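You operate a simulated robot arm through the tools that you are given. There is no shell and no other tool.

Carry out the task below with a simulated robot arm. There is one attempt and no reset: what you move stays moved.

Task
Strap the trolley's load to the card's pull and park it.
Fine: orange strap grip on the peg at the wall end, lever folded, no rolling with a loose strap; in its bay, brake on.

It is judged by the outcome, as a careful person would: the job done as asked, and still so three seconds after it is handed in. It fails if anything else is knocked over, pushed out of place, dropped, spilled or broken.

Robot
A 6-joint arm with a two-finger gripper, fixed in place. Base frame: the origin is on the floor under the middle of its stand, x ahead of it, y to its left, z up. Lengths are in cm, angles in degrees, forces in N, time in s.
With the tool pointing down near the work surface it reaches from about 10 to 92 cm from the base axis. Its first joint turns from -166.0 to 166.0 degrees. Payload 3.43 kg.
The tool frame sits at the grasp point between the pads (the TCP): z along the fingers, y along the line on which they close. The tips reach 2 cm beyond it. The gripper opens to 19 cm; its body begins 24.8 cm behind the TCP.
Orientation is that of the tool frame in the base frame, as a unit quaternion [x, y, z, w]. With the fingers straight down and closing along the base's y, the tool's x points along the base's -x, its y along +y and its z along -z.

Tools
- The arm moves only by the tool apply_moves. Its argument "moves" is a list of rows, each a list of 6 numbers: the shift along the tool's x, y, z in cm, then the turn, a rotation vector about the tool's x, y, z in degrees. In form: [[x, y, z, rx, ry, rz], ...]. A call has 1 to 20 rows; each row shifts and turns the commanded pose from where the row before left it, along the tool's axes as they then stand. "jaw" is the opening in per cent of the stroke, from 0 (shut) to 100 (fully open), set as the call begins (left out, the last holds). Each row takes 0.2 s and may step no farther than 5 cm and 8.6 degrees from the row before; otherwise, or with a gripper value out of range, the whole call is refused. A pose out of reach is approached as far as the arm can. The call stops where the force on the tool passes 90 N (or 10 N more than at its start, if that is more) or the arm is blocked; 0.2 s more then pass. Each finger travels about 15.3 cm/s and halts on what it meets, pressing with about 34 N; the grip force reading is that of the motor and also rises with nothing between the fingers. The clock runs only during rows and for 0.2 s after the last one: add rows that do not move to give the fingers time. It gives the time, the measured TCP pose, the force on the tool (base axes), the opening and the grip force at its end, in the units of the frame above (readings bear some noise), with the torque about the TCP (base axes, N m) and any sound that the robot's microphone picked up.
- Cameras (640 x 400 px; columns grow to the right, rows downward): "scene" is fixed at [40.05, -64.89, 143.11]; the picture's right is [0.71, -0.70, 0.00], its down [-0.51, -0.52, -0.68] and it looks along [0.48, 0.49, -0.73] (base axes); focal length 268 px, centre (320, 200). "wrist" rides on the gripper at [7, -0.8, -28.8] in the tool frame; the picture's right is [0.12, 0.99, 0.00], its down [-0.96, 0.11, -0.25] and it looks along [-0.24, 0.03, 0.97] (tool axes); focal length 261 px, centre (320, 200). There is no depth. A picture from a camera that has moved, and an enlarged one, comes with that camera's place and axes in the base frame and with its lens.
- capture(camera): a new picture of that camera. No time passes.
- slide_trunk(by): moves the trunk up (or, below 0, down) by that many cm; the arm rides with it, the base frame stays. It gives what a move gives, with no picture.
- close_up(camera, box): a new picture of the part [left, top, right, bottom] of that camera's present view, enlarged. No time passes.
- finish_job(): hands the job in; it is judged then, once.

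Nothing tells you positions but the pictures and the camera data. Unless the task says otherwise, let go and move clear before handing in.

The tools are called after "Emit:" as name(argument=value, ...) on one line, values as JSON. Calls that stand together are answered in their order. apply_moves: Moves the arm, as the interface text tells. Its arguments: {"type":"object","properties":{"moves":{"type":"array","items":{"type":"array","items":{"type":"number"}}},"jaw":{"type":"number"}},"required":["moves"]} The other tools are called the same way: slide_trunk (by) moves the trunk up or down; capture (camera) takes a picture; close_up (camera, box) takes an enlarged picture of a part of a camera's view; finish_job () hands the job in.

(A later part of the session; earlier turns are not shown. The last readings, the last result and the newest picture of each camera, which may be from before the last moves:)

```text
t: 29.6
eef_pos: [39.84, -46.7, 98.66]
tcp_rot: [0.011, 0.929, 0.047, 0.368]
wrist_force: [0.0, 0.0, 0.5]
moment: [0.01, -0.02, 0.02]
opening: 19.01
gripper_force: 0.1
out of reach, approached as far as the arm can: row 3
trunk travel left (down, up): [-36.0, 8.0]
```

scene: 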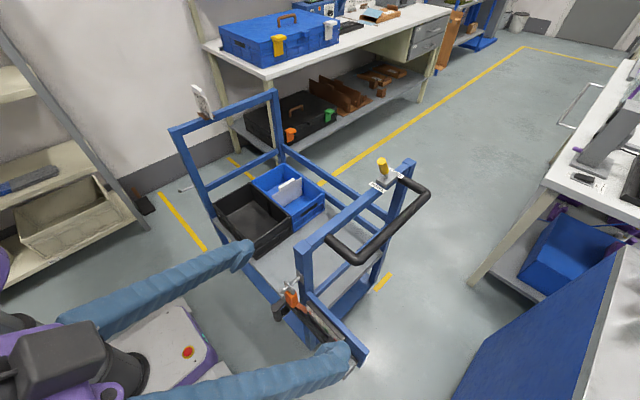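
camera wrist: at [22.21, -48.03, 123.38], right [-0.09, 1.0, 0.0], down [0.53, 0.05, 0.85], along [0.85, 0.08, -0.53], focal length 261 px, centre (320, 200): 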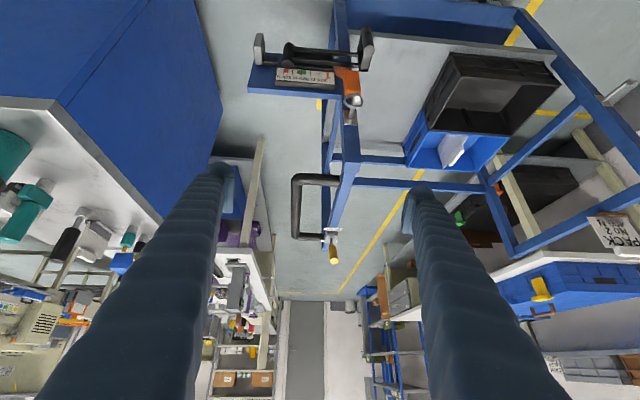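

The reachable limit behaves as an inner sphere around the shoulder, so a low trunk suits a pitched grasp. I'll lower the trunk fully (clear in front of the trolley), then raise the arm back to height.

Emit:
slide_trunk(by=-18)

Emit:
apply_moves(moves=[[-3, 1, -3, 0, 0, 0], [-3, 1, -3, 0, 0, 0], [-3, 1, -3, 0, 0, 0], [-2, 1, -2, 0, 0, 0]])

Emit:
slide_trunk(by=-18)

Emit:
capture(camera="wrist")

```text
t: 31.6
eef_pos: [39.91, -46.65, 80.55]
tcp_rot: [0.011, 0.929, 0.048, 0.367]
wrist_force: [0.1, 0.3, 0.0]
moment: [-0.01, 0.03, 0.05]
opening: 19.01
gripper_force: 0.0
trunk travel left (down, up): [-18.0, 26.0]
```

```text
t: 32.6
eef_pos: [40.28, -44.13, 96.42]
tcp_rot: [0.012, 0.929, 0.046, 0.367]
wrist_force: [0.3, 0.2, 0.1]
moment: [-0.04, 0.01, 0.01]
opening: 18.99
gripper_force: 0.0
trunk travel left (down, up): [-18.0, 26.0]
```

```text
t: 34.6
eef_pos: [40.39, -44.15, 78.41]
tcp_rot: [0.011, 0.929, 0.046, 0.367]
wrist_force: [-0.4, 0.2, 0.4]
moment: [0.01, -0.01, 0.01]
opening: 19.03
gripper_force: 0.1
trunk travel left (down, up): [0.0, 44.0]
```

```text
taken
camera wrist: at [15.45, -46.78, 94.28], right [-0.1, 0.99, 0.01], down [0.53, 0.04, 0.85], along [0.84, 0.09, -0.53], focal length 261 px, centre (320, 200)
```

wrist: 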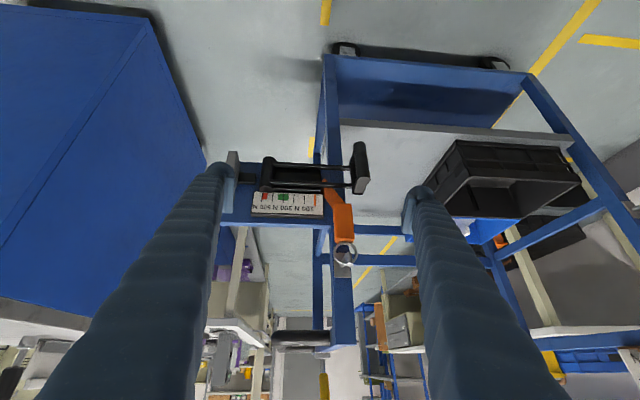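

Now at a low trunk with the pitched pose intact. I'll square up the orientation and centre on the grip in y.

Emit:
apply_moves(moves=[[0, 0, 0, 2.3, 0, -1.6], [0, 0, 0, 2.2, 0, -1.5], [0, 3, 0, 0, 0, 0], [0, 2.9, 0, 0, 0, 0], [0, 0, 0, 0, 0, 0]])

Emit:
capture(camera="wrist")

```text
t: 35.8
eef_pos: [40.36, -38.18, 78.44]
tcp_rot: [0.001, 0.93, 0.001, 0.368]
wrist_force: [-0.6, 0.3, 0.4]
moment: [0.01, 0.01, 0.0]
opening: 19.0
gripper_force: 0.0
trunk travel left (down, up): [0.0, 44.0]
```

```text
taken
camera wrist: at [15.48, -38.94, 94.46], right [-0.09, 0.99, -0.08], down [0.53, 0.11, 0.84], along [0.84, 0.03, -0.54], focal length 261 px, centre (320, 200)
```

wrist: 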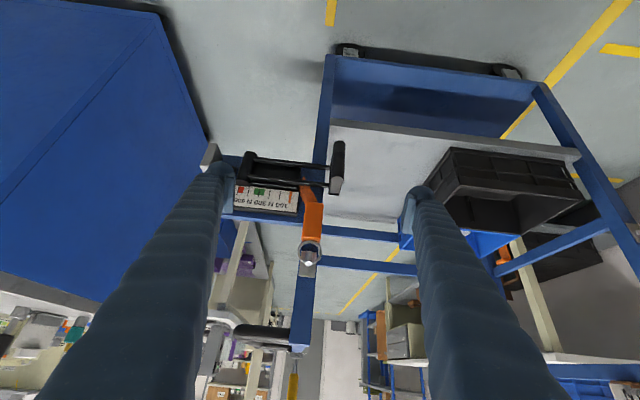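

Emit:
close_up(camera="wrist", box=[270, 170, 370, 280])

Emit:
close_up(camera="wrist", box=[190, 130, 370, 240])

Emit:
close_up(camera="scene", box=[260, 265, 330, 325])

```text
3.64 times, centred on (320, 225) of wrist
camera zoom: at [15.48, -38.94, 94.46], right [-0.09, 0.99, -0.08], down [0.53, 0.11, 0.84], along [0.84, 0.03, -0.54], focal length 948 px, centre (320, 109)
```

zoom: 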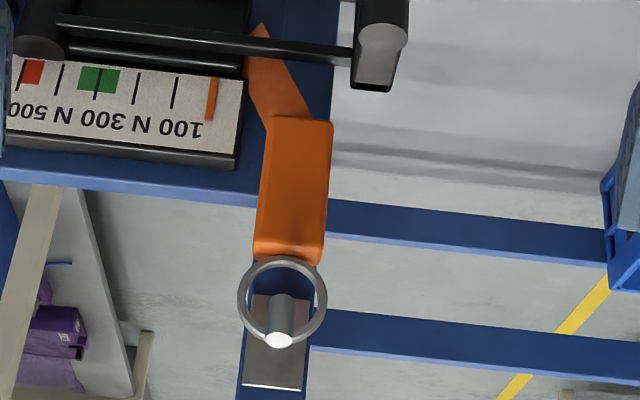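

```text
3.56 times, centred on (280, 185) of wrist
camera zoom: at [15.48, -38.94, 94.46], right [-0.09, 0.99, -0.08], down [0.53, 0.11, 0.84], along [0.84, 0.03, -0.54], focal length 927 px, centre (462, 253)
```

zoom: 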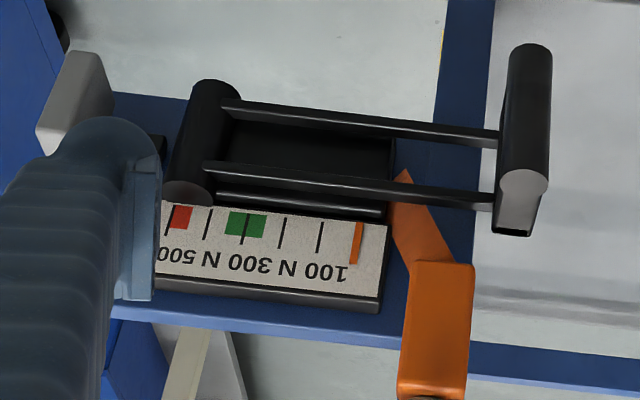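

```text
6.67 times, centred on (295, 295) of scene
camera zoom: at [40.05, -64.89, 143.11], right [0.71, -0.7, 0.0], down [-0.51, -0.52, -0.68], along [0.48, 0.49, -0.73], focal length 1788 px, centre (487, -433)
```

zoom: 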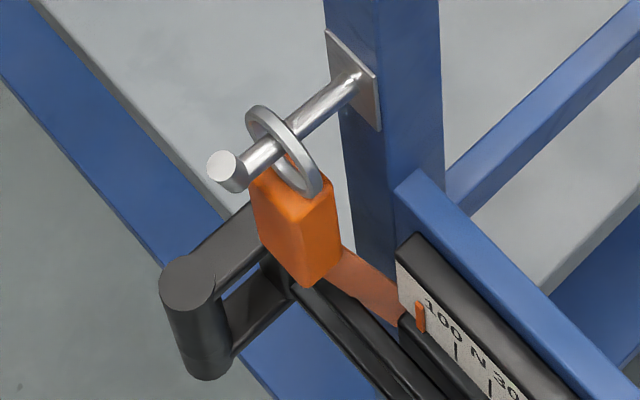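

Emit:
close_up(camera="wrist", box=[290, 225, 335, 270])

Emit:
close_up(camera="scene", box=[275, 275, 305, 300])

```text
8.89 times, centred on (312, 248) of wrist
camera zoom: at [15.48, -38.94, 94.46], right [-0.09, 0.99, -0.08], down [0.53, 0.11, 0.84], along [0.84, 0.03, -0.54], focal length 2317 px, centre (387, -222)
```

zoom: 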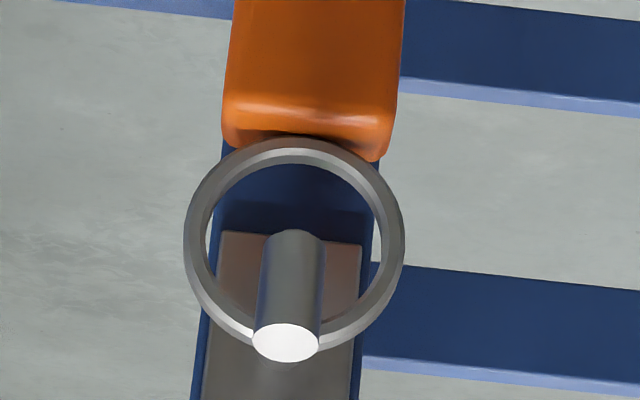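

```text
16.00 times, centred on (290, 288) of scene
camera zoom: at [40.05, -64.89, 143.11], right [0.71, -0.7, 0.0], down [-0.51, -0.52, -0.68], along [0.48, 0.49, -0.73], focal length 4290 px, centre (800, -1200)
```

zoom: 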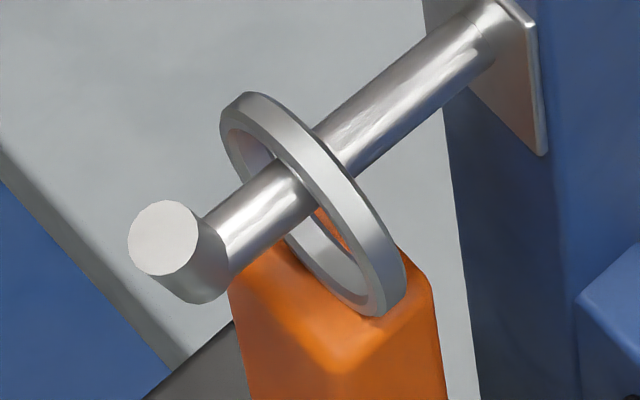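

Measurements: ring inner diameter ≈ 2.9 cm, peg lip only ≈ 1.3 cm above the shaft centre, so a plain lift-and-pull works with the tool vertical. I'll rotate to vertical here in free space, slowly.

Emit:
apply_moves(moves=[[0, 0, 0, 0, 4, 0], [0, 0, 0, 0, 4, 0], [0, 0, 0, 0, 4, 0], [0, 0, 0, 0, 4, 0], [0, 0, 0, 0, 4, 0], [0, 0, 0, 0, 4, 0], [0, 0, 0, 0, 4, 0], [0, 0, 0, 0, 4, 0], [0, 0, 0, 0, 4, 0], [0, 0, 0, 0, 4, 0], [0, 0, 0, 0, 3.2, 0]])

```text
t: 38.2
eef_pos: [40.24, -38.35, 78.52]
tcp_rot: [0.0, 1.0, 0.0, 0.0]
wrist_force: [-0.9, 0.2, 0.4]
moment: [-0.01, -0.01, 0.0]
opening: 19.01
gripper_force: 0.0
trunk travel left (down, up): [0.0, 44.0]
```

Smooth. Now raise above the peg, move over the grip, narrow the jaws a little, and check alignment with the camera.

Emit:
apply_moves(moves=[[0, 0, -4.2, 0, 0, 0], [0, 0, -4.2, 0, 0, 0], [0, 0, -4.2, 0, 0, 0], [0, 0, -4.2, 0, 0, 0], [-3.5, 0, 0, 0, 0, 0], [-3.5, 0.05, 0, 0, 0, 0], [-3.5, 0.1, 0, 0, 0, 0], [-3.6, 0.1, 0, 0, 0, 0], [0, 0, 0, 0, 0, 0]], jaw=60)

Emit:
capture(camera="wrist")

Emit:
close_up(camera="wrist", box=[240, 120, 380, 230])

Emit:
capture(camera="scene")

```text
t: 40.2
eef_pos: [54.37, -38.17, 95.27]
tcp_rot: [0.0, 1.0, 0.001, -0.001]
wrist_force: [1.1, 0.4, -0.1]
moment: [0.01, 0.04, 0.04]
opening: 11.41
gripper_force: 0.1
trunk travel left (down, up): [0.0, 44.0]
```

```text
taken
camera wrist: at [47.44, -38.77, 123.89], right [-0.12, 0.99, 0.0], down [0.96, 0.11, 0.25], along [0.24, 0.03, -0.97], focal length 261 px, centre (320, 200)
```

wrist: 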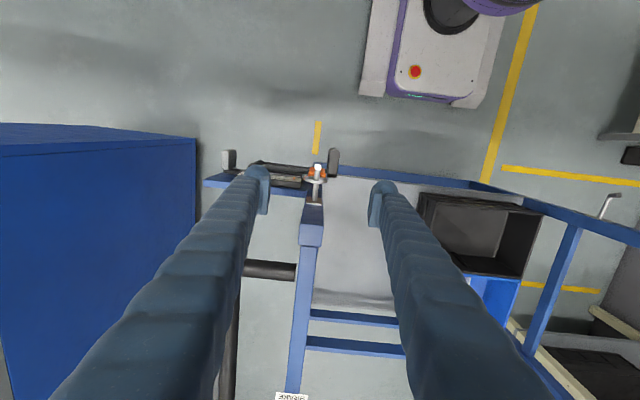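

```text
3.64 times, centred on (310, 175) of wrist
camera zoom: at [47.44, -38.77, 123.89], right [-0.12, 0.99, 0.0], down [0.96, 0.11, 0.25], along [0.24, 0.03, -0.97], focal length 948 px, centre (356, 291)
```

zoom: 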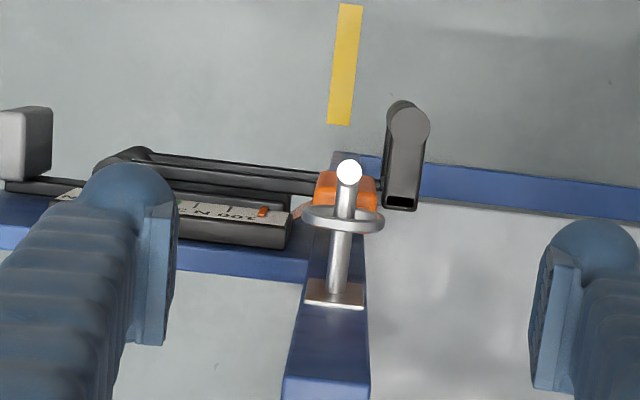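

```text
taken
```

scene: 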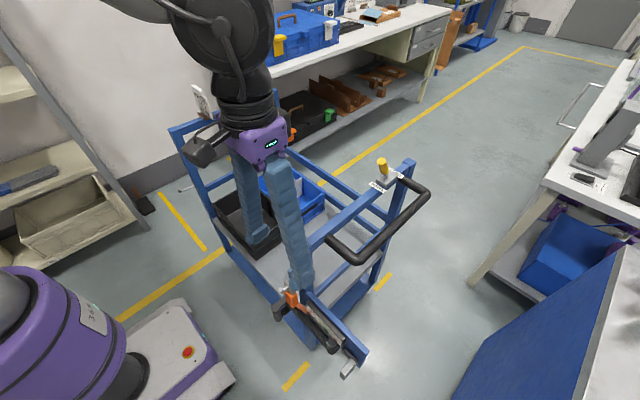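

Aligned: the ring/peg sit between the fingers at y ≈ -38.4 and the grip's centre is at x ≈ 54.8. Descending straddling the ring and then closing on the grip.

Emit:
apply_moves(moves=[[-0.35, -0.2, 0, 0, 0, 0], [0, 0, 4, 0, 0, 0], [0, 0, 4, 0, 0, 0], [0, 0, 4, 0, 0, 0], [0, 0, 4, 0, 0, 0], [0, 0, 2.5, 0, 0, 0], [0, 0, 2.3, 0, 0, 0]])

Emit:
capture(camera="wrist")

Emit:
close_up(camera="scene", box=[240, 240, 360, 340])

```text
t: 41.8
eef_pos: [54.78, -38.19, 74.42]
tcp_rot: [0.0, 1.0, 0.0, -0.001]
wrist_force: [-0.2, 0.6, 0.1]
moment: [-0.01, -0.04, 0.04]
opening: 11.42
gripper_force: 0.1
trunk travel left (down, up): [0.0, 44.0]
```

```text
taken
camera wrist: at [47.77, -38.92, 102.98], right [-0.12, 0.99, 0.0], down [0.96, 0.11, 0.25], along [0.24, 0.03, -0.97], focal length 261 px, centre (320, 200)
```

wrist: 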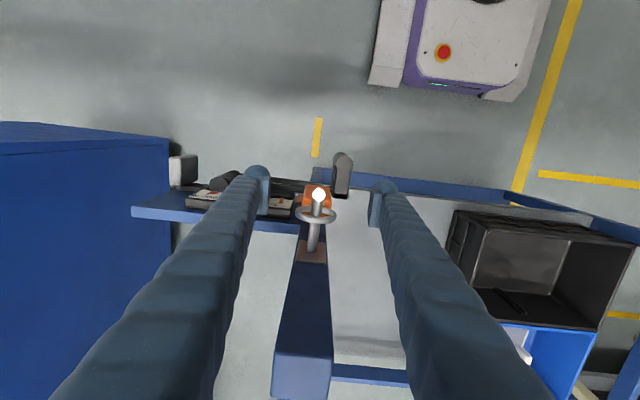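

```text
4.00 times, centred on (300, 290) of scene
camera zoom: at [40.05, -64.89, 143.11], right [0.71, -0.7, 0.0], down [-0.51, -0.52, -0.68], along [0.48, 0.49, -0.73], focal length 1073 px, centre (400, -160)
```

zoom: 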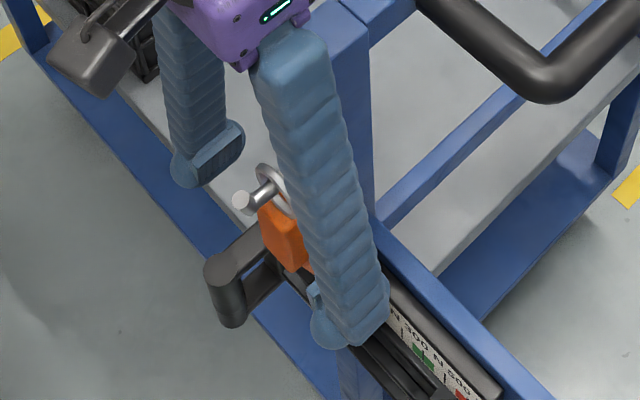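

Fingers straddle the grip correctly. Closing on it.

Emit:
apply_moves(moves=[[0, 0, 0, 0, 0, 0], [0, 0, 0, 0, 0, 0], [0, 0, 0, 0, 0, 0], [0, 0, 0, 0, 0, 0]], jaw=0)

Emit:
close_up(camera="wrist", box=[230, 130, 400, 270])

Emit:
close_up(camera="scene", box=[240, 240, 360, 340])

```text
t: 42.8
eef_pos: [54.9, -38.15, 74.38]
tcp_rot: [0.001, 1.0, 0.001, -0.001]
wrist_force: [0.4, -0.1, -0.5]
moment: [0.03, 0.0, 0.03]
opening: 3.07
gripper_force: 34.1
trunk travel left (down, up): [0.0, 44.0]
```

```text
2.86 times, centred on (315, 200) of wrist
camera zoom: at [47.78, -38.93, 102.98], right [-0.12, 0.99, 0.0], down [0.96, 0.11, 0.25], along [0.24, 0.03, -0.97], focal length 745 px, centre (334, 200)
```

zoom: 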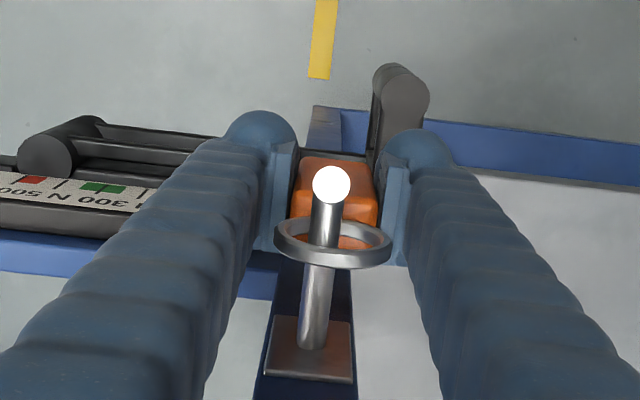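

```text
4.00 times, centred on (300, 290) of scene
camera zoom: at [40.05, -64.89, 143.11], right [0.71, -0.7, 0.0], down [-0.51, -0.52, -0.68], along [0.48, 0.49, -0.73], focal length 1073 px, centre (400, -160)
```

zoom: 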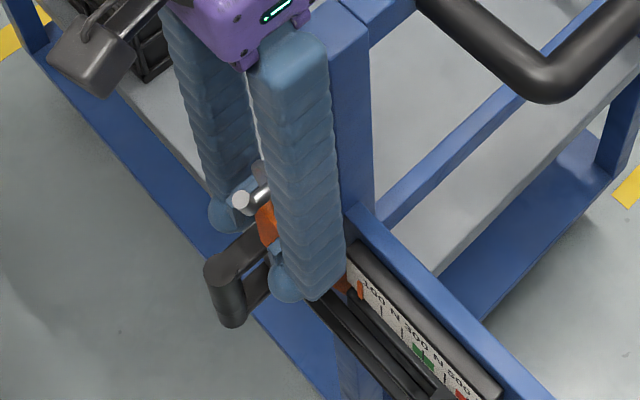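

The grip is held (3.07 cm, 34 N). Lift about 1.35 cm to clear the lip, then pull off toward the robot slowly.

Emit:
apply_moves(moves=[[0, 0, -0.7, 0, 0, 0], [0, 0, -0.65, 0, 0, 0], [0, 0, 0, 0, 0, 0]])

Emit:
close_up(camera="wrist", box=[270, 160, 370, 250])

```text
t: 43.6
eef_pos: [54.71, -38.12, 75.82]
tcp_rot: [0.0, 1.0, 0.001, -0.001]
wrist_force: [0.2, -0.5, -0.5]
moment: [-0.02, -0.01, -0.03]
opening: 3.04
gripper_force: 34.4
trunk travel left (down, up): [0.0, 44.0]
```

```text
4.44 times, centred on (320, 205) of wrist
camera zoom: at [47.76, -38.94, 104.38], right [-0.12, 0.99, 0.0], down [0.96, 0.11, 0.25], along [0.24, 0.03, -0.97], focal length 1158 px, centre (320, 178)
```

zoom: 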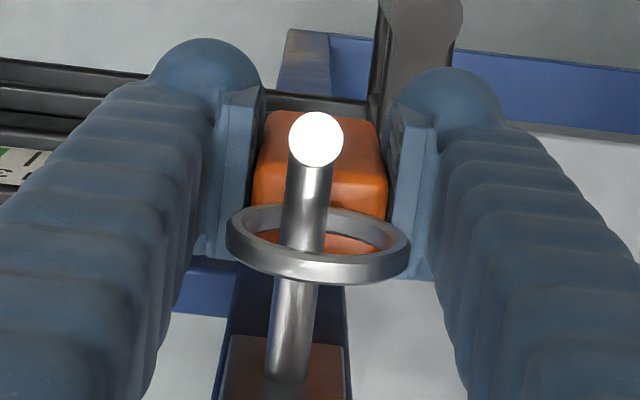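

Emit:
apply_moves(moves=[[1, 0, 0, 0, 0, 0], [1, 0, 0, 0, 0, 0], [1, 0, 0, 0, 0, 0], [1, 0, 0, 0, 0, 0], [1, 0, 0, 0, 0, 0], [1, 0, 0, 0, 0, 0], [1, 0, 0, 0, 0, 0]])

Emit:
close_up(camera="wrist", box=[240, 150, 400, 270])

Emit:
close_up(camera="scene", box=[230, 230, 370, 350])

```text
t: 45.2
eef_pos: [47.73, -38.12, 75.74]
tcp_rot: [0.001, 1.0, -0.001, -0.001]
wrist_force: [-0.2, 1.1, -0.8]
moment: [0.04, 0.01, -0.03]
opening: 3.06
gripper_force: 34.1
trunk travel left (down, up): [0.0, 44.0]
```

```text
3.33 times, centred on (320, 210) of wrist
camera zoom: at [40.74, -38.95, 104.41], right [-0.12, 0.99, 0.0], down [0.96, 0.12, 0.25], along [0.24, 0.03, -0.97], focal length 869 px, centre (320, 167)
```

zoom: 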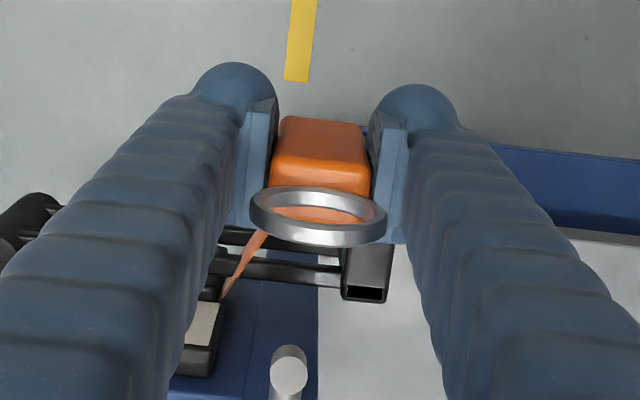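

```text
3.33 times, centred on (300, 290) of scene
camera zoom: at [40.05, -64.89, 143.11], right [0.71, -0.7, 0.0], down [-0.51, -0.52, -0.68], along [0.48, 0.49, -0.73], focal length 894 px, centre (387, -100)
```

zoom: 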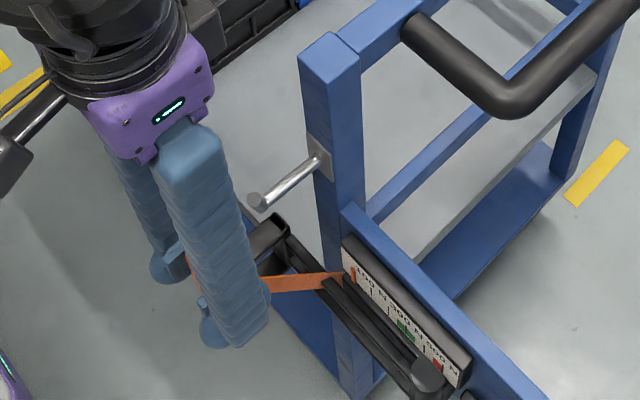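

Ring is free of the parking peg, and the strap is feeding out. Now raise to a safe height and carry it along the front of the trolley toward the wall end.

Emit:
apply_moves(moves=[[0.5, 0, -3.5, 0, 0, 0], [0.5, 0, -4, 0, 0, 0], [0.5, 0, -4, 0, 0, 0], [0.2, 0, -4, 0, 0, 0], [0, 0, -3.7, 0, 0, 0], [0, 3, 0, 0, 0, 0], [0, 4, 0, 0, 0, 0], [0, 4, 0, 0, 0, 0], [0, 4, 0, 0, 0, 0]])

Emit:
apply_moves(moves=[[0, 4, 0, 0, 0, 0], [0, 4, 0, 0, 0, 0], [0, 4, 0, 0, 0, 0], [0, 4, 0, 0, 0, 0], [0, 4, 0, 0, 0, 0]])

Emit:
capture(camera="scene")

```text
t: 47.2
eef_pos: [45.98, -23.36, 95.08]
tcp_rot: [0.0, 1.0, 0.0, -0.001]
wrist_force: [0.0, -0.1, -1.1]
moment: [0.05, 0.01, 0.04]
opening: 3.07
gripper_force: 34.2
trunk travel left (down, up): [0.0, 44.0]
```

```text
t: 48.4
eef_pos: [46.03, -3.26, 94.33]
tcp_rot: [0.001, 1.0, 0.001, -0.008]
wrist_force: [-0.1, 0.0, 0.1]
moment: [0.05, 0.02, 0.01]
opening: 3.05
gripper_force: 33.6
trunk travel left (down, up): [0.0, 44.0]
```

```text
taken
```

scene: 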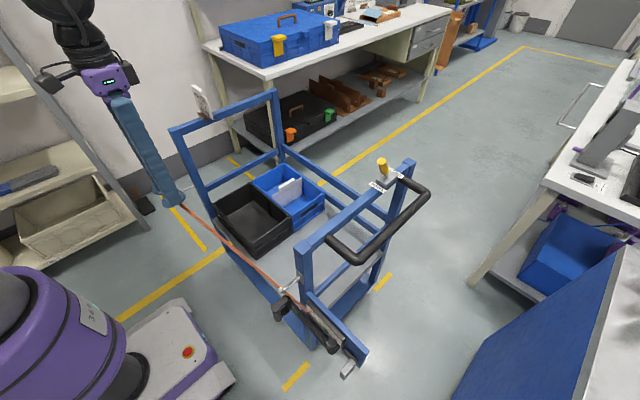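

Emit:
apply_moves(moves=[[0, 4, 0, 0, 0, 0], [0, 4, 0, 0, 0, 0], [0, 4, 0, 0, 0, 0], [0, 4, 0, 0, 0, 0]])

Emit:
apply_moves(moves=[[0, 4, 0, 0, 0, 0], [0, 4, 0, 0, 0, 0], [0, 4, 0, 0, 0, 0], [0, 1.5, 0, 0, 0, 0], [0, 0, 0, 0, 0, 0]])

Emit:
capture(camera="wrist")

```text
t: 49.6
eef_pos: [45.57, 11.38, 90.25]
tcp_rot: [0.015, 0.998, -0.013, -0.051]
wrist_force: [0.7, -0.5, -0.6]
moment: [-0.12, 0.14, 0.01]
opening: 3.05
gripper_force: 34.1
trunk travel left (down, up): [0.0, 44.0]
stopped in row 4: the arm was blocked; the commanded pose is now the measured one
```

```text
t: 51.0
eef_pos: [46.12, 23.4, 88.24]
tcp_rot: [0.028, 0.997, -0.023, -0.067]
wrist_force: [0.9, -0.4, 0.0]
moment: [-0.05, 0.1, 0.02]
opening: 3.05
gripper_force: 34.0
trunk travel left (down, up): [0.0, 44.0]
stopped in row 5: the arm was blocked; the commanded pose is now the measured one
```

```text
taken
camera wrist: at [43.03, 24.3, 117.48], right [-0.06, 1.0, -0.03], down [0.99, 0.07, 0.11], along [0.11, -0.03, -0.99], focal length 261 px, centre (320, 200)
```

wrist: 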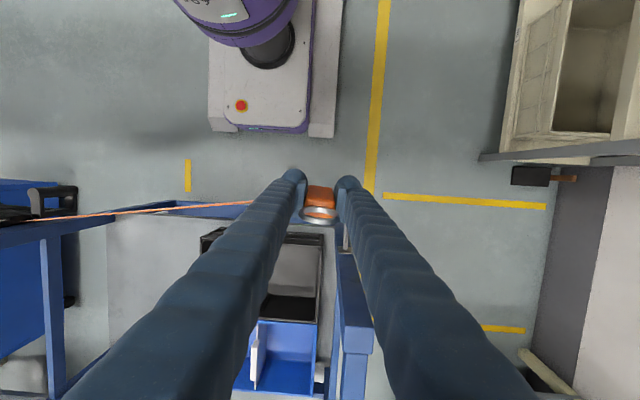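

The arm reports being blocked by something (tool tilted a few degrees). I'll look before moving further.

Emit:
capture(camera="scene")

Emit:
close_up(camera="wrist", box=[260, 150, 400, 260])

```text
taken
```

scene: 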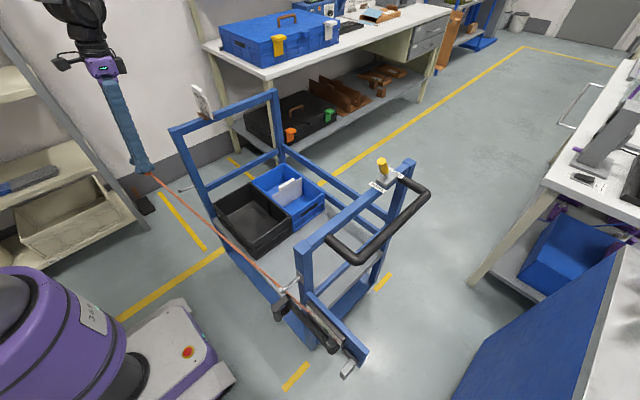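

```text
3.64 times, centred on (330, 205) of wrist
camera zoom: at [43.03, 24.3, 117.48], right [-0.06, 1.0, -0.03], down [0.99, 0.07, 0.11], along [0.11, -0.03, -0.99], focal length 948 px, centre (284, 182)
```

zoom: 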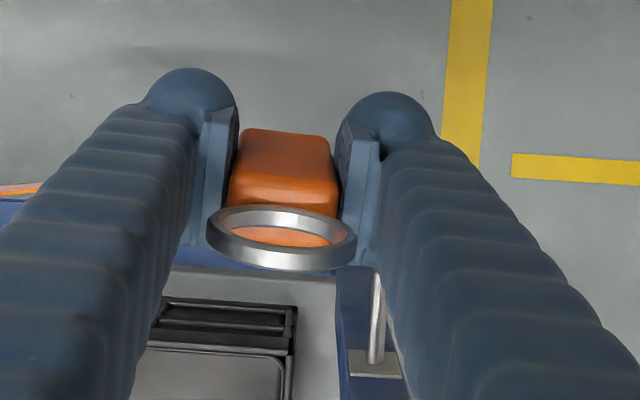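

Nothing external is touched; it seems an arm limit at that height. I'll descend a bit and then straighten the tool.

Emit:
apply_moves(moves=[[0, 0, 2, 0, 0, 0], [0, 0, 2, 0, 0, 0], [0, 0, 2, 0, 0, 0]])

Emit:
apply_moves(moves=[[0, 0, 1, -0.9, -2.5, -1], [0, 0, 1, -0.9, -2.6, -1.1], [0, 0, 1, -0.8, -2.6, -1.1]])

```text
t: 51.8
eef_pos: [45.33, 23.57, 82.49]
tcp_rot: [0.026, 0.997, -0.022, -0.064]
wrist_force: [-0.8, -0.1, -0.6]
moment: [0.05, 0.01, -0.04]
opening: 3.03
gripper_force: 34.1
trunk travel left (down, up): [0.0, 44.0]
```

```text
t: 52.6
eef_pos: [45.14, 23.26, 79.63]
tcp_rot: [-0.002, 1.0, 0.001, 0.004]
wrist_force: [-0.2, 0.0, -1.2]
moment: [0.0, 0.05, -0.02]
opening: 3.05
gripper_force: 33.8
trunk travel left (down, up): [0.0, 44.0]
```

Upright again. Now look closely at the wall-end peg relative to the ring.

Emit:
close_up(camera="wrist", box=[260, 150, 400, 290])

Emit:
close_up(camera="scene", box=[110, 130, 230, 230])

```text
2.86 times, centred on (330, 220) of wrist
camera zoom: at [37.75, 22.56, 108.14], right [-0.12, 0.99, 0.0], down [0.96, 0.12, 0.25], along [0.25, 0.03, -0.97], focal length 745 px, centre (291, 143)
```

zoom: 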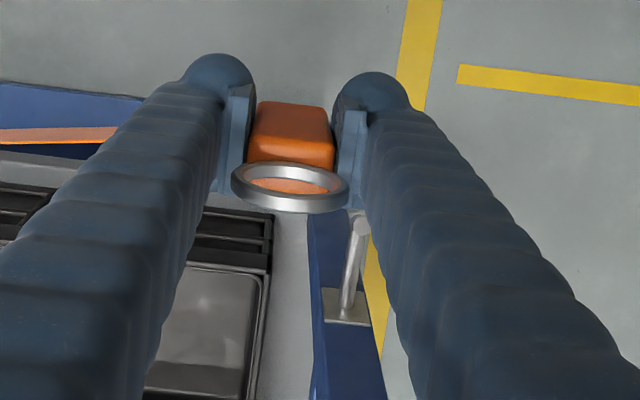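

```text
4.00 times, centred on (170, 180) of scene
camera zoom: at [40.05, -64.89, 143.11], right [0.71, -0.7, 0.0], down [-0.51, -0.52, -0.68], along [0.48, 0.49, -0.73], focal length 1073 px, centre (920, 280)
```

zoom: 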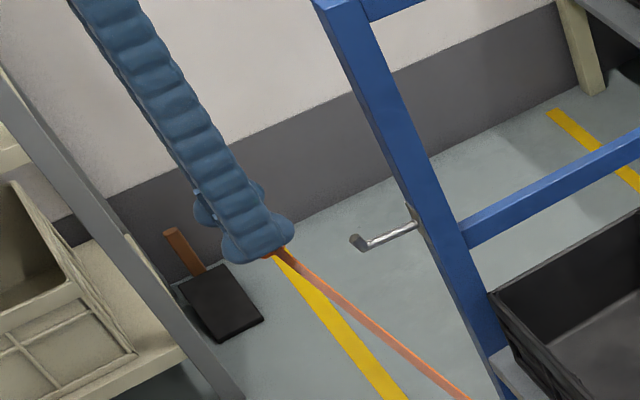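

The peg is at about y ≈ 28.1. I'll lower in front of it (ring still ~6 cm short of the tip) and compare ring and peg tip at the same height.

Emit:
apply_moves(moves=[[0.15, 1.6, 3.5, 0, 0, 0], [0.15, 1.6, 3.5, 0, 0, 0], [0.15, 1.65, 3.5, 0, 0, 0], [0, 0, 3, 0, 0, 0], [0, 0, 0, 0, 0, 0]])

Emit:
close_up(camera="wrist", box=[250, 150, 400, 290])

Emit:
close_up(camera="scene", box=[110, 150, 230, 250])

```text
t: 53.8
eef_pos: [44.58, 28.26, 66.04]
tcp_rot: [-0.002, 1.0, 0.001, 0.002]
wrist_force: [0.1, -0.3, -1.2]
moment: [-0.02, 0.08, -0.01]
opening: 3.07
gripper_force: 34.7
trunk travel left (down, up): [0.0, 44.0]
```

```text
2.86 times, centred on (325, 220) of wrist
camera zoom: at [37.5, 27.42, 94.63], right [-0.12, 0.99, 0.0], down [0.96, 0.12, 0.25], along [0.25, 0.03, -0.97], focal length 745 px, centre (306, 143)
```

zoom: 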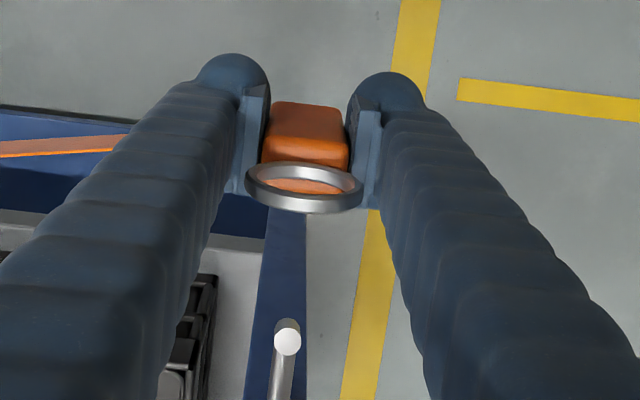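

```text
4.00 times, centred on (170, 200) of scene
camera zoom: at [40.05, -64.89, 143.11], right [0.71, -0.7, 0.0], down [-0.51, -0.52, -0.68], along [0.48, 0.49, -0.73], focal length 1073 px, centre (920, 200)
```

zoom: 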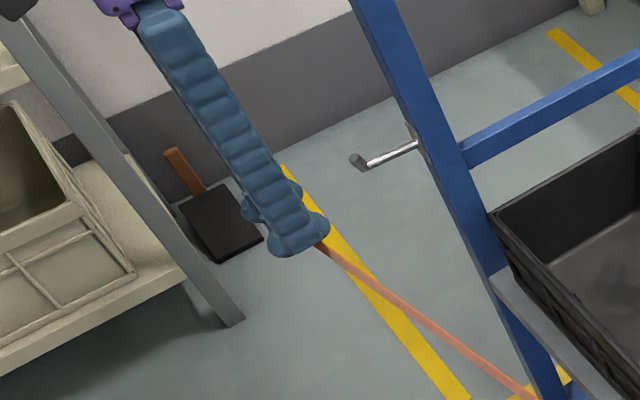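

Refined estimate of the wall-end peg tip ≈ [52.6, 28.4, 67.8]. I'll lower to the insertion height (TCP z ≈ 61.9), still in front of the tip, and check again.

Emit:
apply_moves(moves=[[0, 0.15, 2.1, 0, 0, 0], [0, 0, 2.05, 0, 0, 0], [0, 0, 0, 0, 0, 0]])

Emit:
close_up(camera="wrist", box=[250, 150, 400, 290])

Emit:
close_up(camera="scene", box=[140, 165, 220, 235])

```text
t: 54.6
eef_pos: [44.76, 28.36, 61.98]
tcp_rot: [-0.003, 1.0, 0.001, 0.003]
wrist_force: [0.5, -0.6, -0.1]
moment: [-0.02, 0.01, -0.02]
opening: 3.08
gripper_force: 33.8
trunk travel left (down, up): [0.0, 44.0]
```

```text
2.86 times, centred on (325, 220) of wrist
camera zoom: at [37.55, 27.58, 90.52], right [-0.12, 0.99, 0.0], down [0.96, 0.12, 0.25], along [0.25, 0.03, -0.97], focal length 745 px, centre (306, 143)
```

zoom: 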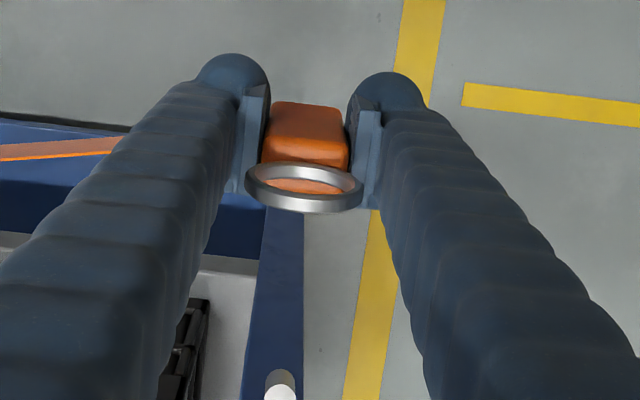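

```text
5.71 times, centred on (180, 200) of scene
camera zoom: at [40.05, -64.89, 143.11], right [0.71, -0.7, 0.0], down [-0.51, -0.52, -0.68], along [0.48, 0.49, -0.73], focal length 1532 px, centre (1120, 200)
```

zoom: 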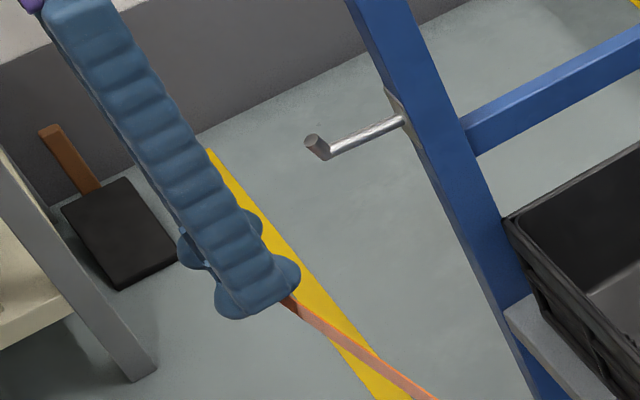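

Emit:
apply_moves(moves=[[-1.5, 0, 0, 0, 0, 0], [-1.5, 0, 0, 0, 0, 0], [-1.5, 0, 0, 0, 0, 0], [-0.8, 0, 0, 0, 0, 0], [0, 0, 0, 0, 0, 0]])

Emit:
close_up(camera="wrist", box=[270, 170, 370, 270])

Emit:
close_up(camera="scene", box=[140, 165, 220, 235])

```text
t: 55.8
eef_pos: [49.98, 28.47, 61.96]
tcp_rot: [-0.003, 1.0, 0.002, 0.003]
wrist_force: [0.4, 0.6, -0.6]
moment: [0.02, 0.04, 0.01]
opening: 3.06
gripper_force: 34.5
trunk travel left (down, up): [0.0, 44.0]
```

```text
4.00 times, centred on (320, 220) of wrist
camera zoom: at [42.76, 27.62, 90.55], right [-0.12, 0.99, 0.0], down [0.96, 0.12, 0.25], along [0.25, 0.03, -0.97], focal length 1043 px, centre (320, 120)
```

zoom: 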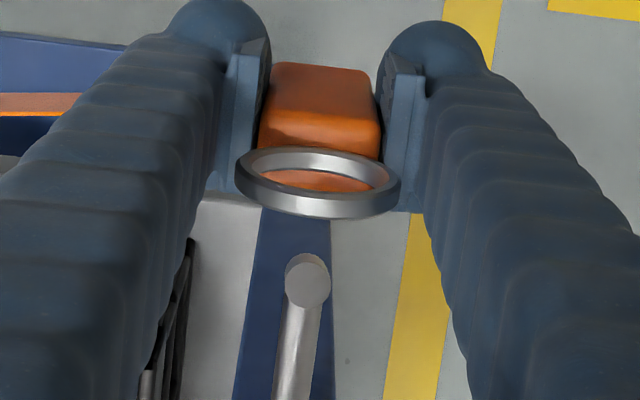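

```text
5.71 times, centred on (180, 200) of scene
camera zoom: at [40.05, -64.89, 143.11], right [0.71, -0.7, 0.0], down [-0.51, -0.52, -0.68], along [0.48, 0.49, -0.73], focal length 1532 px, centre (1120, 200)
```

zoom: 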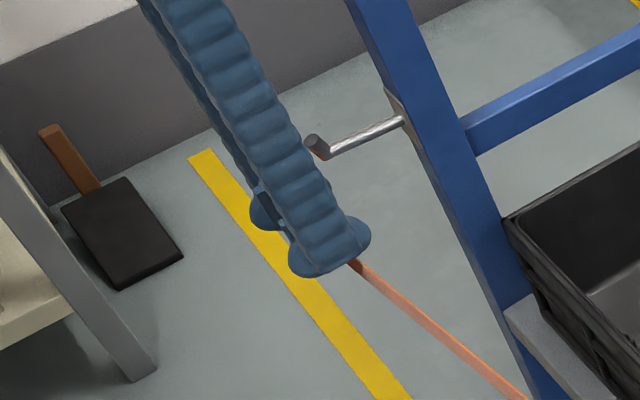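

Laterally aligned. I'll lower 0.4 cm to the best height estimate and advance slowly, watching the force.

Emit:
apply_moves(moves=[[0, -0.05, 0.4, 0, 0, 0], [-0.5, 0, 0, 0, 0, 0], [-0.5, 0, 0, 0, 0, 0], [-0.5, 0, 0, 0, 0, 0], [0, 0, 0, 0, 0, 0]])

Emit:
close_up(camera="wrist", box=[270, 170, 370, 270])

```text
t: 57.0
eef_pos: [51.58, 28.49, 61.55]
tcp_rot: [-0.003, 1.0, 0.001, 0.002]
wrist_force: [0.7, -0.4, -0.4]
moment: [0.0, 0.05, -0.03]
opening: 3.08
gripper_force: 34.5
trunk travel left (down, up): [0.0, 44.0]
```

```text
4.00 times, centred on (320, 220) of wrist
camera zoom: at [44.3, 27.6, 90.14], right [-0.12, 0.99, 0.0], down [0.96, 0.12, 0.25], along [0.25, 0.03, -0.97], focal length 1043 px, centre (320, 120)
```

zoom: 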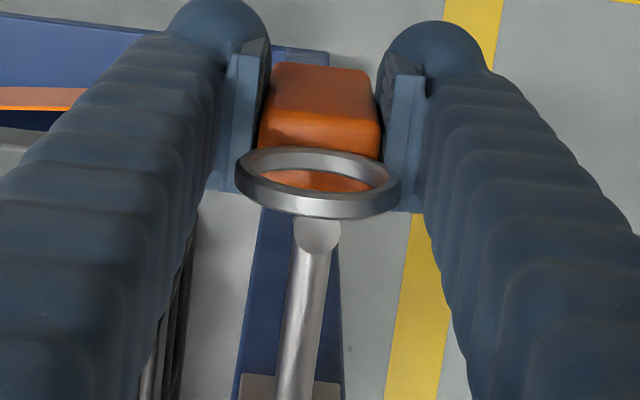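

Emit:
apply_moves(moves=[[-0.4, 0, 0, 0, 0, 0], [-0.4, 0, 0, 0, 0, 0], [0, 0, 0, 0, 0, 0]])

Emit:
close_up(camera="wrist", box=[280, 180, 360, 250])

Emit:
close_up(camera="scene", box=[140, 165, 220, 235])

```text
t: 57.8
eef_pos: [52.23, 28.45, 61.53]
tcp_rot: [-0.003, 1.0, 0.001, 0.003]
wrist_force: [-0.8, -0.1, 0.4]
moment: [-0.01, -0.01, -0.01]
opening: 3.08
gripper_force: 34.1
trunk travel left (down, up): [0.0, 44.0]
```

```text
5.71 times, centred on (320, 215) of wrist
camera zoom: at [45.07, 27.59, 90.15], right [-0.12, 0.99, 0.0], down [0.96, 0.12, 0.25], along [0.25, 0.03, -0.97], focal length 1489 px, centre (320, 114)
```

zoom: 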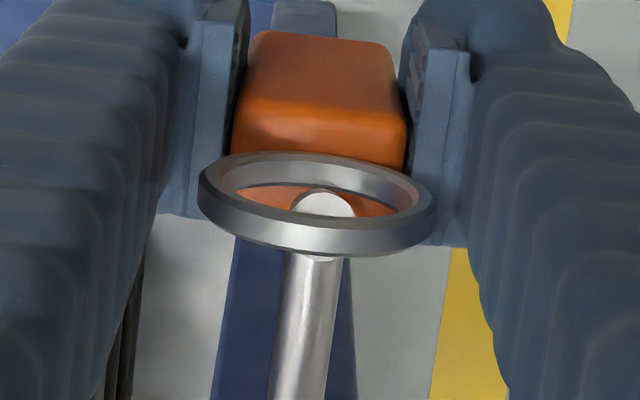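

```text
5.71 times, centred on (180, 200) of scene
camera zoom: at [40.05, -64.89, 143.11], right [0.71, -0.7, 0.0], down [-0.51, -0.52, -0.68], along [0.48, 0.49, -0.73], focal length 1532 px, centre (1120, 200)
```

zoom: 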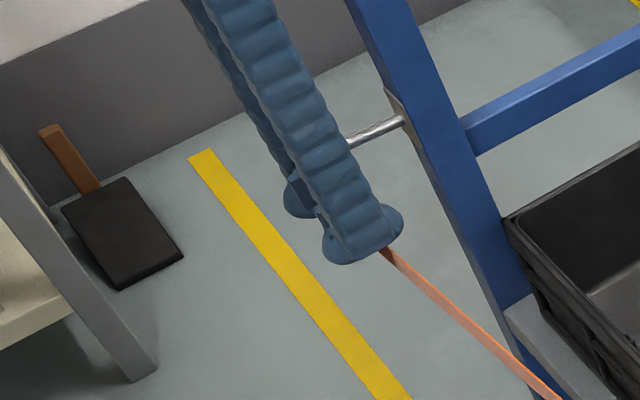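

The tip is visible inside the ring opening with no contact force. Continue onto the peg.

Emit:
apply_moves(moves=[[-0.5, 0, 0, 0, 0, 0], [-0.5, 0, 0, 0, 0, 0], [-0.5, 0, 0, 0, 0, 0], [-0.5, 0, 0, 0, 0, 0], [-0.5, 0, 0, 0, 0, 0], [0, 0, 0, 0, 0, 0]])

Emit:
close_up(camera="wrist", box=[270, 170, 370, 270])

```text
t: 59.2
eef_pos: [54.01, 28.34, 61.56]
tcp_rot: [-0.003, 1.0, -0.002, 0.001]
wrist_force: [-84.9, 8.3, -13.6]
moment: [-2.29, -22.82, -0.79]
opening: 3.07
gripper_force: 34.1
trunk travel left (down, up): [0.0, 44.0]
```

```text
4.00 times, centred on (320, 220) of wrist
camera zoom: at [46.84, 27.62, 90.22], right [-0.12, 0.99, 0.0], down [0.96, 0.12, 0.25], along [0.25, 0.03, -0.97], focal length 1043 px, centre (320, 120)
```

zoom: 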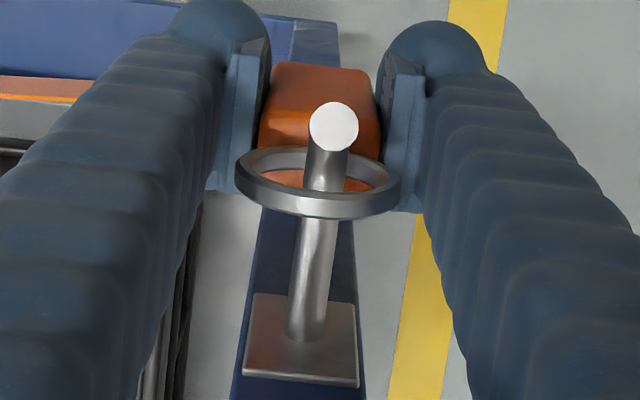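

The ring is past the lip, but the gripper body is pressing on the far post's top (force 85 N, ~27 cm above the TCP). Back off slightly right away and tilt the body away from the post.

Emit:
apply_moves(moves=[[0.35, 0, 0, 0, 0, 0], [0.3, 0, 0, 0, 0, 0]])

```text
t: 59.8
eef_pos: [54.15, 28.38, 61.67]
tcp_rot: [-0.002, 1.0, 0.001, 0.005]
wrist_force: [-40.4, 1.6, -19.7]
moment: [0.02, -9.78, -0.58]
opening: 3.1
gripper_force: 34.0
trunk travel left (down, up): [0.0, 44.0]
```

Emit:
apply_moves(moves=[[0.1, 0, 0, 0, -1.5, 0], [0, 0, 0, 0, -1.5, 0], [0, 0, 0, 0, -1.5, 0]])

Emit:
capture(camera="scene")

Emit:
close_up(camera="wrist", box=[270, 170, 370, 270])

```text
t: 60.6
eef_pos: [54.19, 28.4, 61.6]
tcp_rot: [-0.002, 0.999, 0.0, 0.043]
wrist_force: [-0.4, 0.1, -1.0]
moment: [0.04, 0.02, 0.02]
opening: 3.07
gripper_force: 34.0
trunk travel left (down, up): [0.0, 44.0]
```

```text
taken
```

scene: 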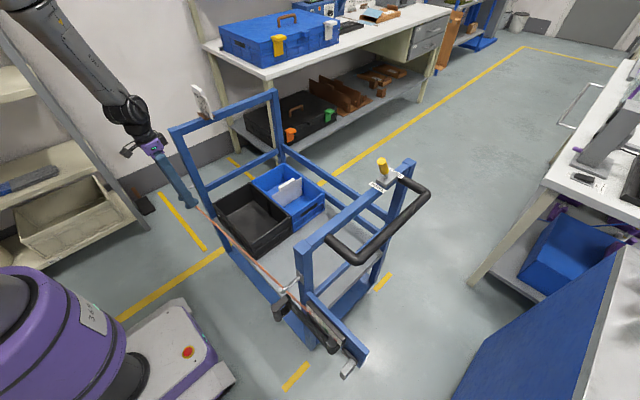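

```text
4.00 times, centred on (320, 220) of wrist
camera zoom: at [44.62, 27.57, 89.48], right [-0.12, 0.99, -0.01], down [0.94, 0.12, 0.33], along [0.33, 0.03, -0.94], focal length 1043 px, centre (320, 120)
```

zoom: 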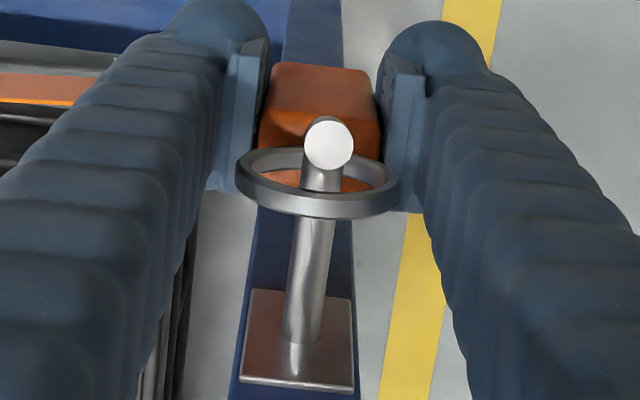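

Contact is gone and the trolley hasn't shifted. Advance 0.8 cm farther along the peg, then lower so the ring rests on the shaft behind the lip.

Emit:
apply_moves(moves=[[-0.4, 0, 0.03, 0, 0, 0], [-0.4, 0, 0.03, 0, 0, 0], [0, 0, 0, 0, 0, 0]])

Emit:
apply_moves(moves=[[0.05, 0, 0.5, 0, 0, 0], [0.05, 0, 0.4, 0, 0, 0], [0, 0, 0, 0, 0, 0]])

Emit:
close_up(camera="wrist", box=[270, 170, 370, 270])

```text
t: 61.4
eef_pos: [54.88, 28.4, 61.47]
tcp_rot: [-0.002, 0.999, 0.001, 0.043]
wrist_force: [-0.4, 0.0, -1.3]
moment: [0.04, 0.01, -0.03]
opening: 3.08
gripper_force: 34.3
trunk travel left (down, up): [0.0, 44.0]
```

```text
t: 62.2
eef_pos: [54.81, 28.48, 60.7]
tcp_rot: [-0.003, 0.999, 0.002, 0.043]
wrist_force: [-0.3, -0.6, -0.2]
moment: [0.01, -0.01, -0.03]
opening: 3.07
gripper_force: 34.5
trunk travel left (down, up): [0.0, 44.0]
```

```text
4.00 times, centred on (320, 220) of wrist
camera zoom: at [45.39, 27.6, 88.62], right [-0.12, 0.99, -0.01], down [0.94, 0.12, 0.33], along [0.33, 0.03, -0.94], focal length 1043 px, centre (320, 120)
```

zoom: 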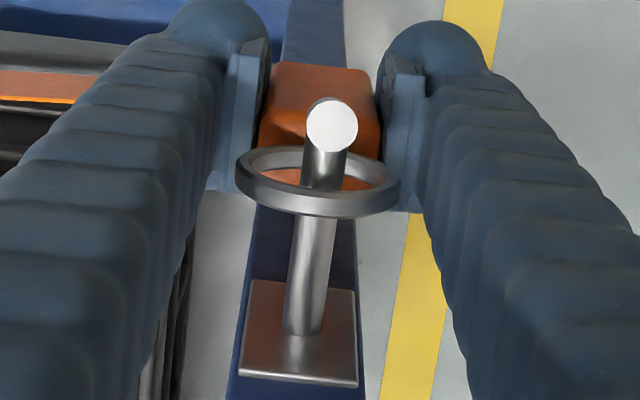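

Emit:
apply_moves(moves=[[0.03, 0, 0.3, 0, 0, 0], [0.02, 0, 0.2, 0, 0, 0], [0, 0, 0, 0, 0, 0]])

Emit:
close_up(camera="scene", box=[140, 165, 220, 235])

```text
t: 63.0
eef_pos: [54.83, 28.46, 60.19]
tcp_rot: [-0.002, 0.999, 0.002, 0.044]
wrist_force: [1.6, 1.1, 24.8]
moment: [0.02, 0.2, -0.02]
opening: 3.06
gripper_force: 34.4
trunk travel left (down, up): [0.0, 44.0]
```

```text
5.71 times, centred on (180, 200) of scene
camera zoom: at [40.05, -64.89, 143.11], right [0.71, -0.7, 0.0], down [-0.51, -0.52, -0.68], along [0.48, 0.49, -0.73], focal length 1532 px, centre (1120, 200)
```

zoom: 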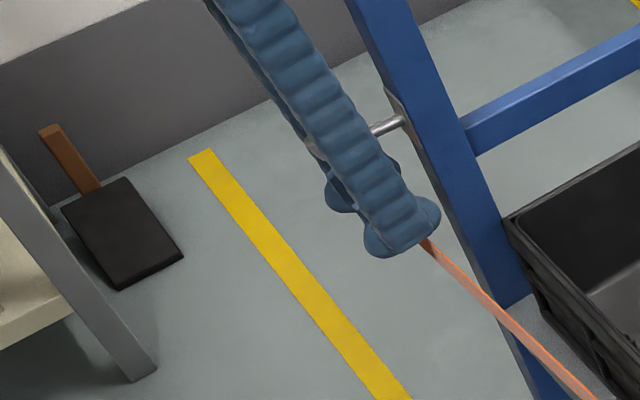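

The ring seats on the shaft (25 N upward). Relieve slightly and open the jaws gently.

Emit:
apply_moves(moves=[[-0.01, 0, -0.12, 0, 0, 0], [0, 0, 0, 0, 0, 0]])

Emit:
apply_moves(moves=[[0, 0, 0, 0, 0, 0], [0, 0, 0, 0, 0, 0], [0, 0, 0, 0, 0, 0], [0, 0, 0, 0, 0, 0]], jaw=45)

Emit:
capture(camera="wrist")

Emit:
close_up(camera="wrist", box=[240, 150, 400, 270])

```text
t: 63.6
eef_pos: [54.81, 28.43, 60.31]
tcp_rot: [-0.002, 0.999, 0.001, 0.043]
wrist_force: [4.5, 2.8, 9.8]
moment: [-0.23, 0.38, -0.02]
opening: 3.04
gripper_force: 34.1
trunk travel left (down, up): [0.0, 44.0]
```

```text
t: 64.6
eef_pos: [54.94, 28.39, 60.26]
tcp_rot: [-0.002, 0.999, 0.0, 0.042]
wrist_force: [-0.3, 0.0, 0.7]
moment: [0.01, -0.01, -0.02]
opening: 8.54
gripper_force: 0.0
trunk travel left (down, up): [0.0, 44.0]
```

```text
taken
camera wrist: at [45.32, 27.61, 88.16], right [-0.12, 0.99, -0.01], down [0.94, 0.12, 0.33], along [0.33, 0.03, -0.94], focal length 261 px, centre (320, 200)
```

wrist: 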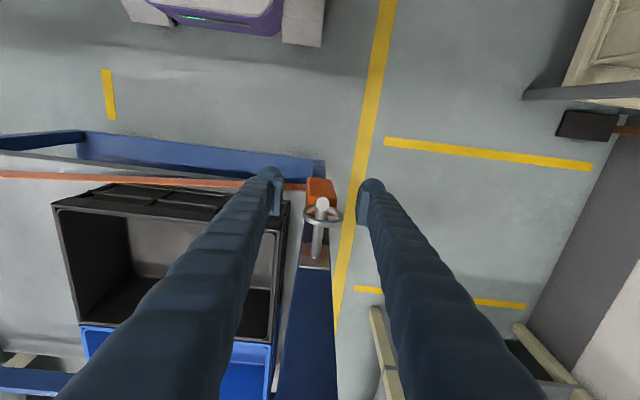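

```text
3.33 times, centred on (320, 210) of wrist
camera zoom: at [45.32, 27.61, 88.16], right [-0.12, 0.99, -0.01], down [0.94, 0.12, 0.33], along [0.33, 0.03, -0.94], focal length 869 px, centre (320, 167)
```

zoom: 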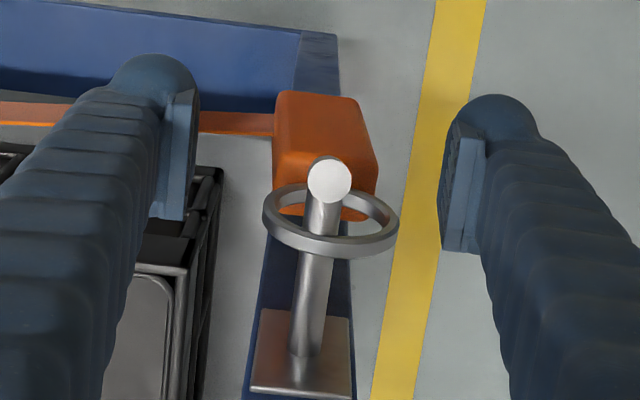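

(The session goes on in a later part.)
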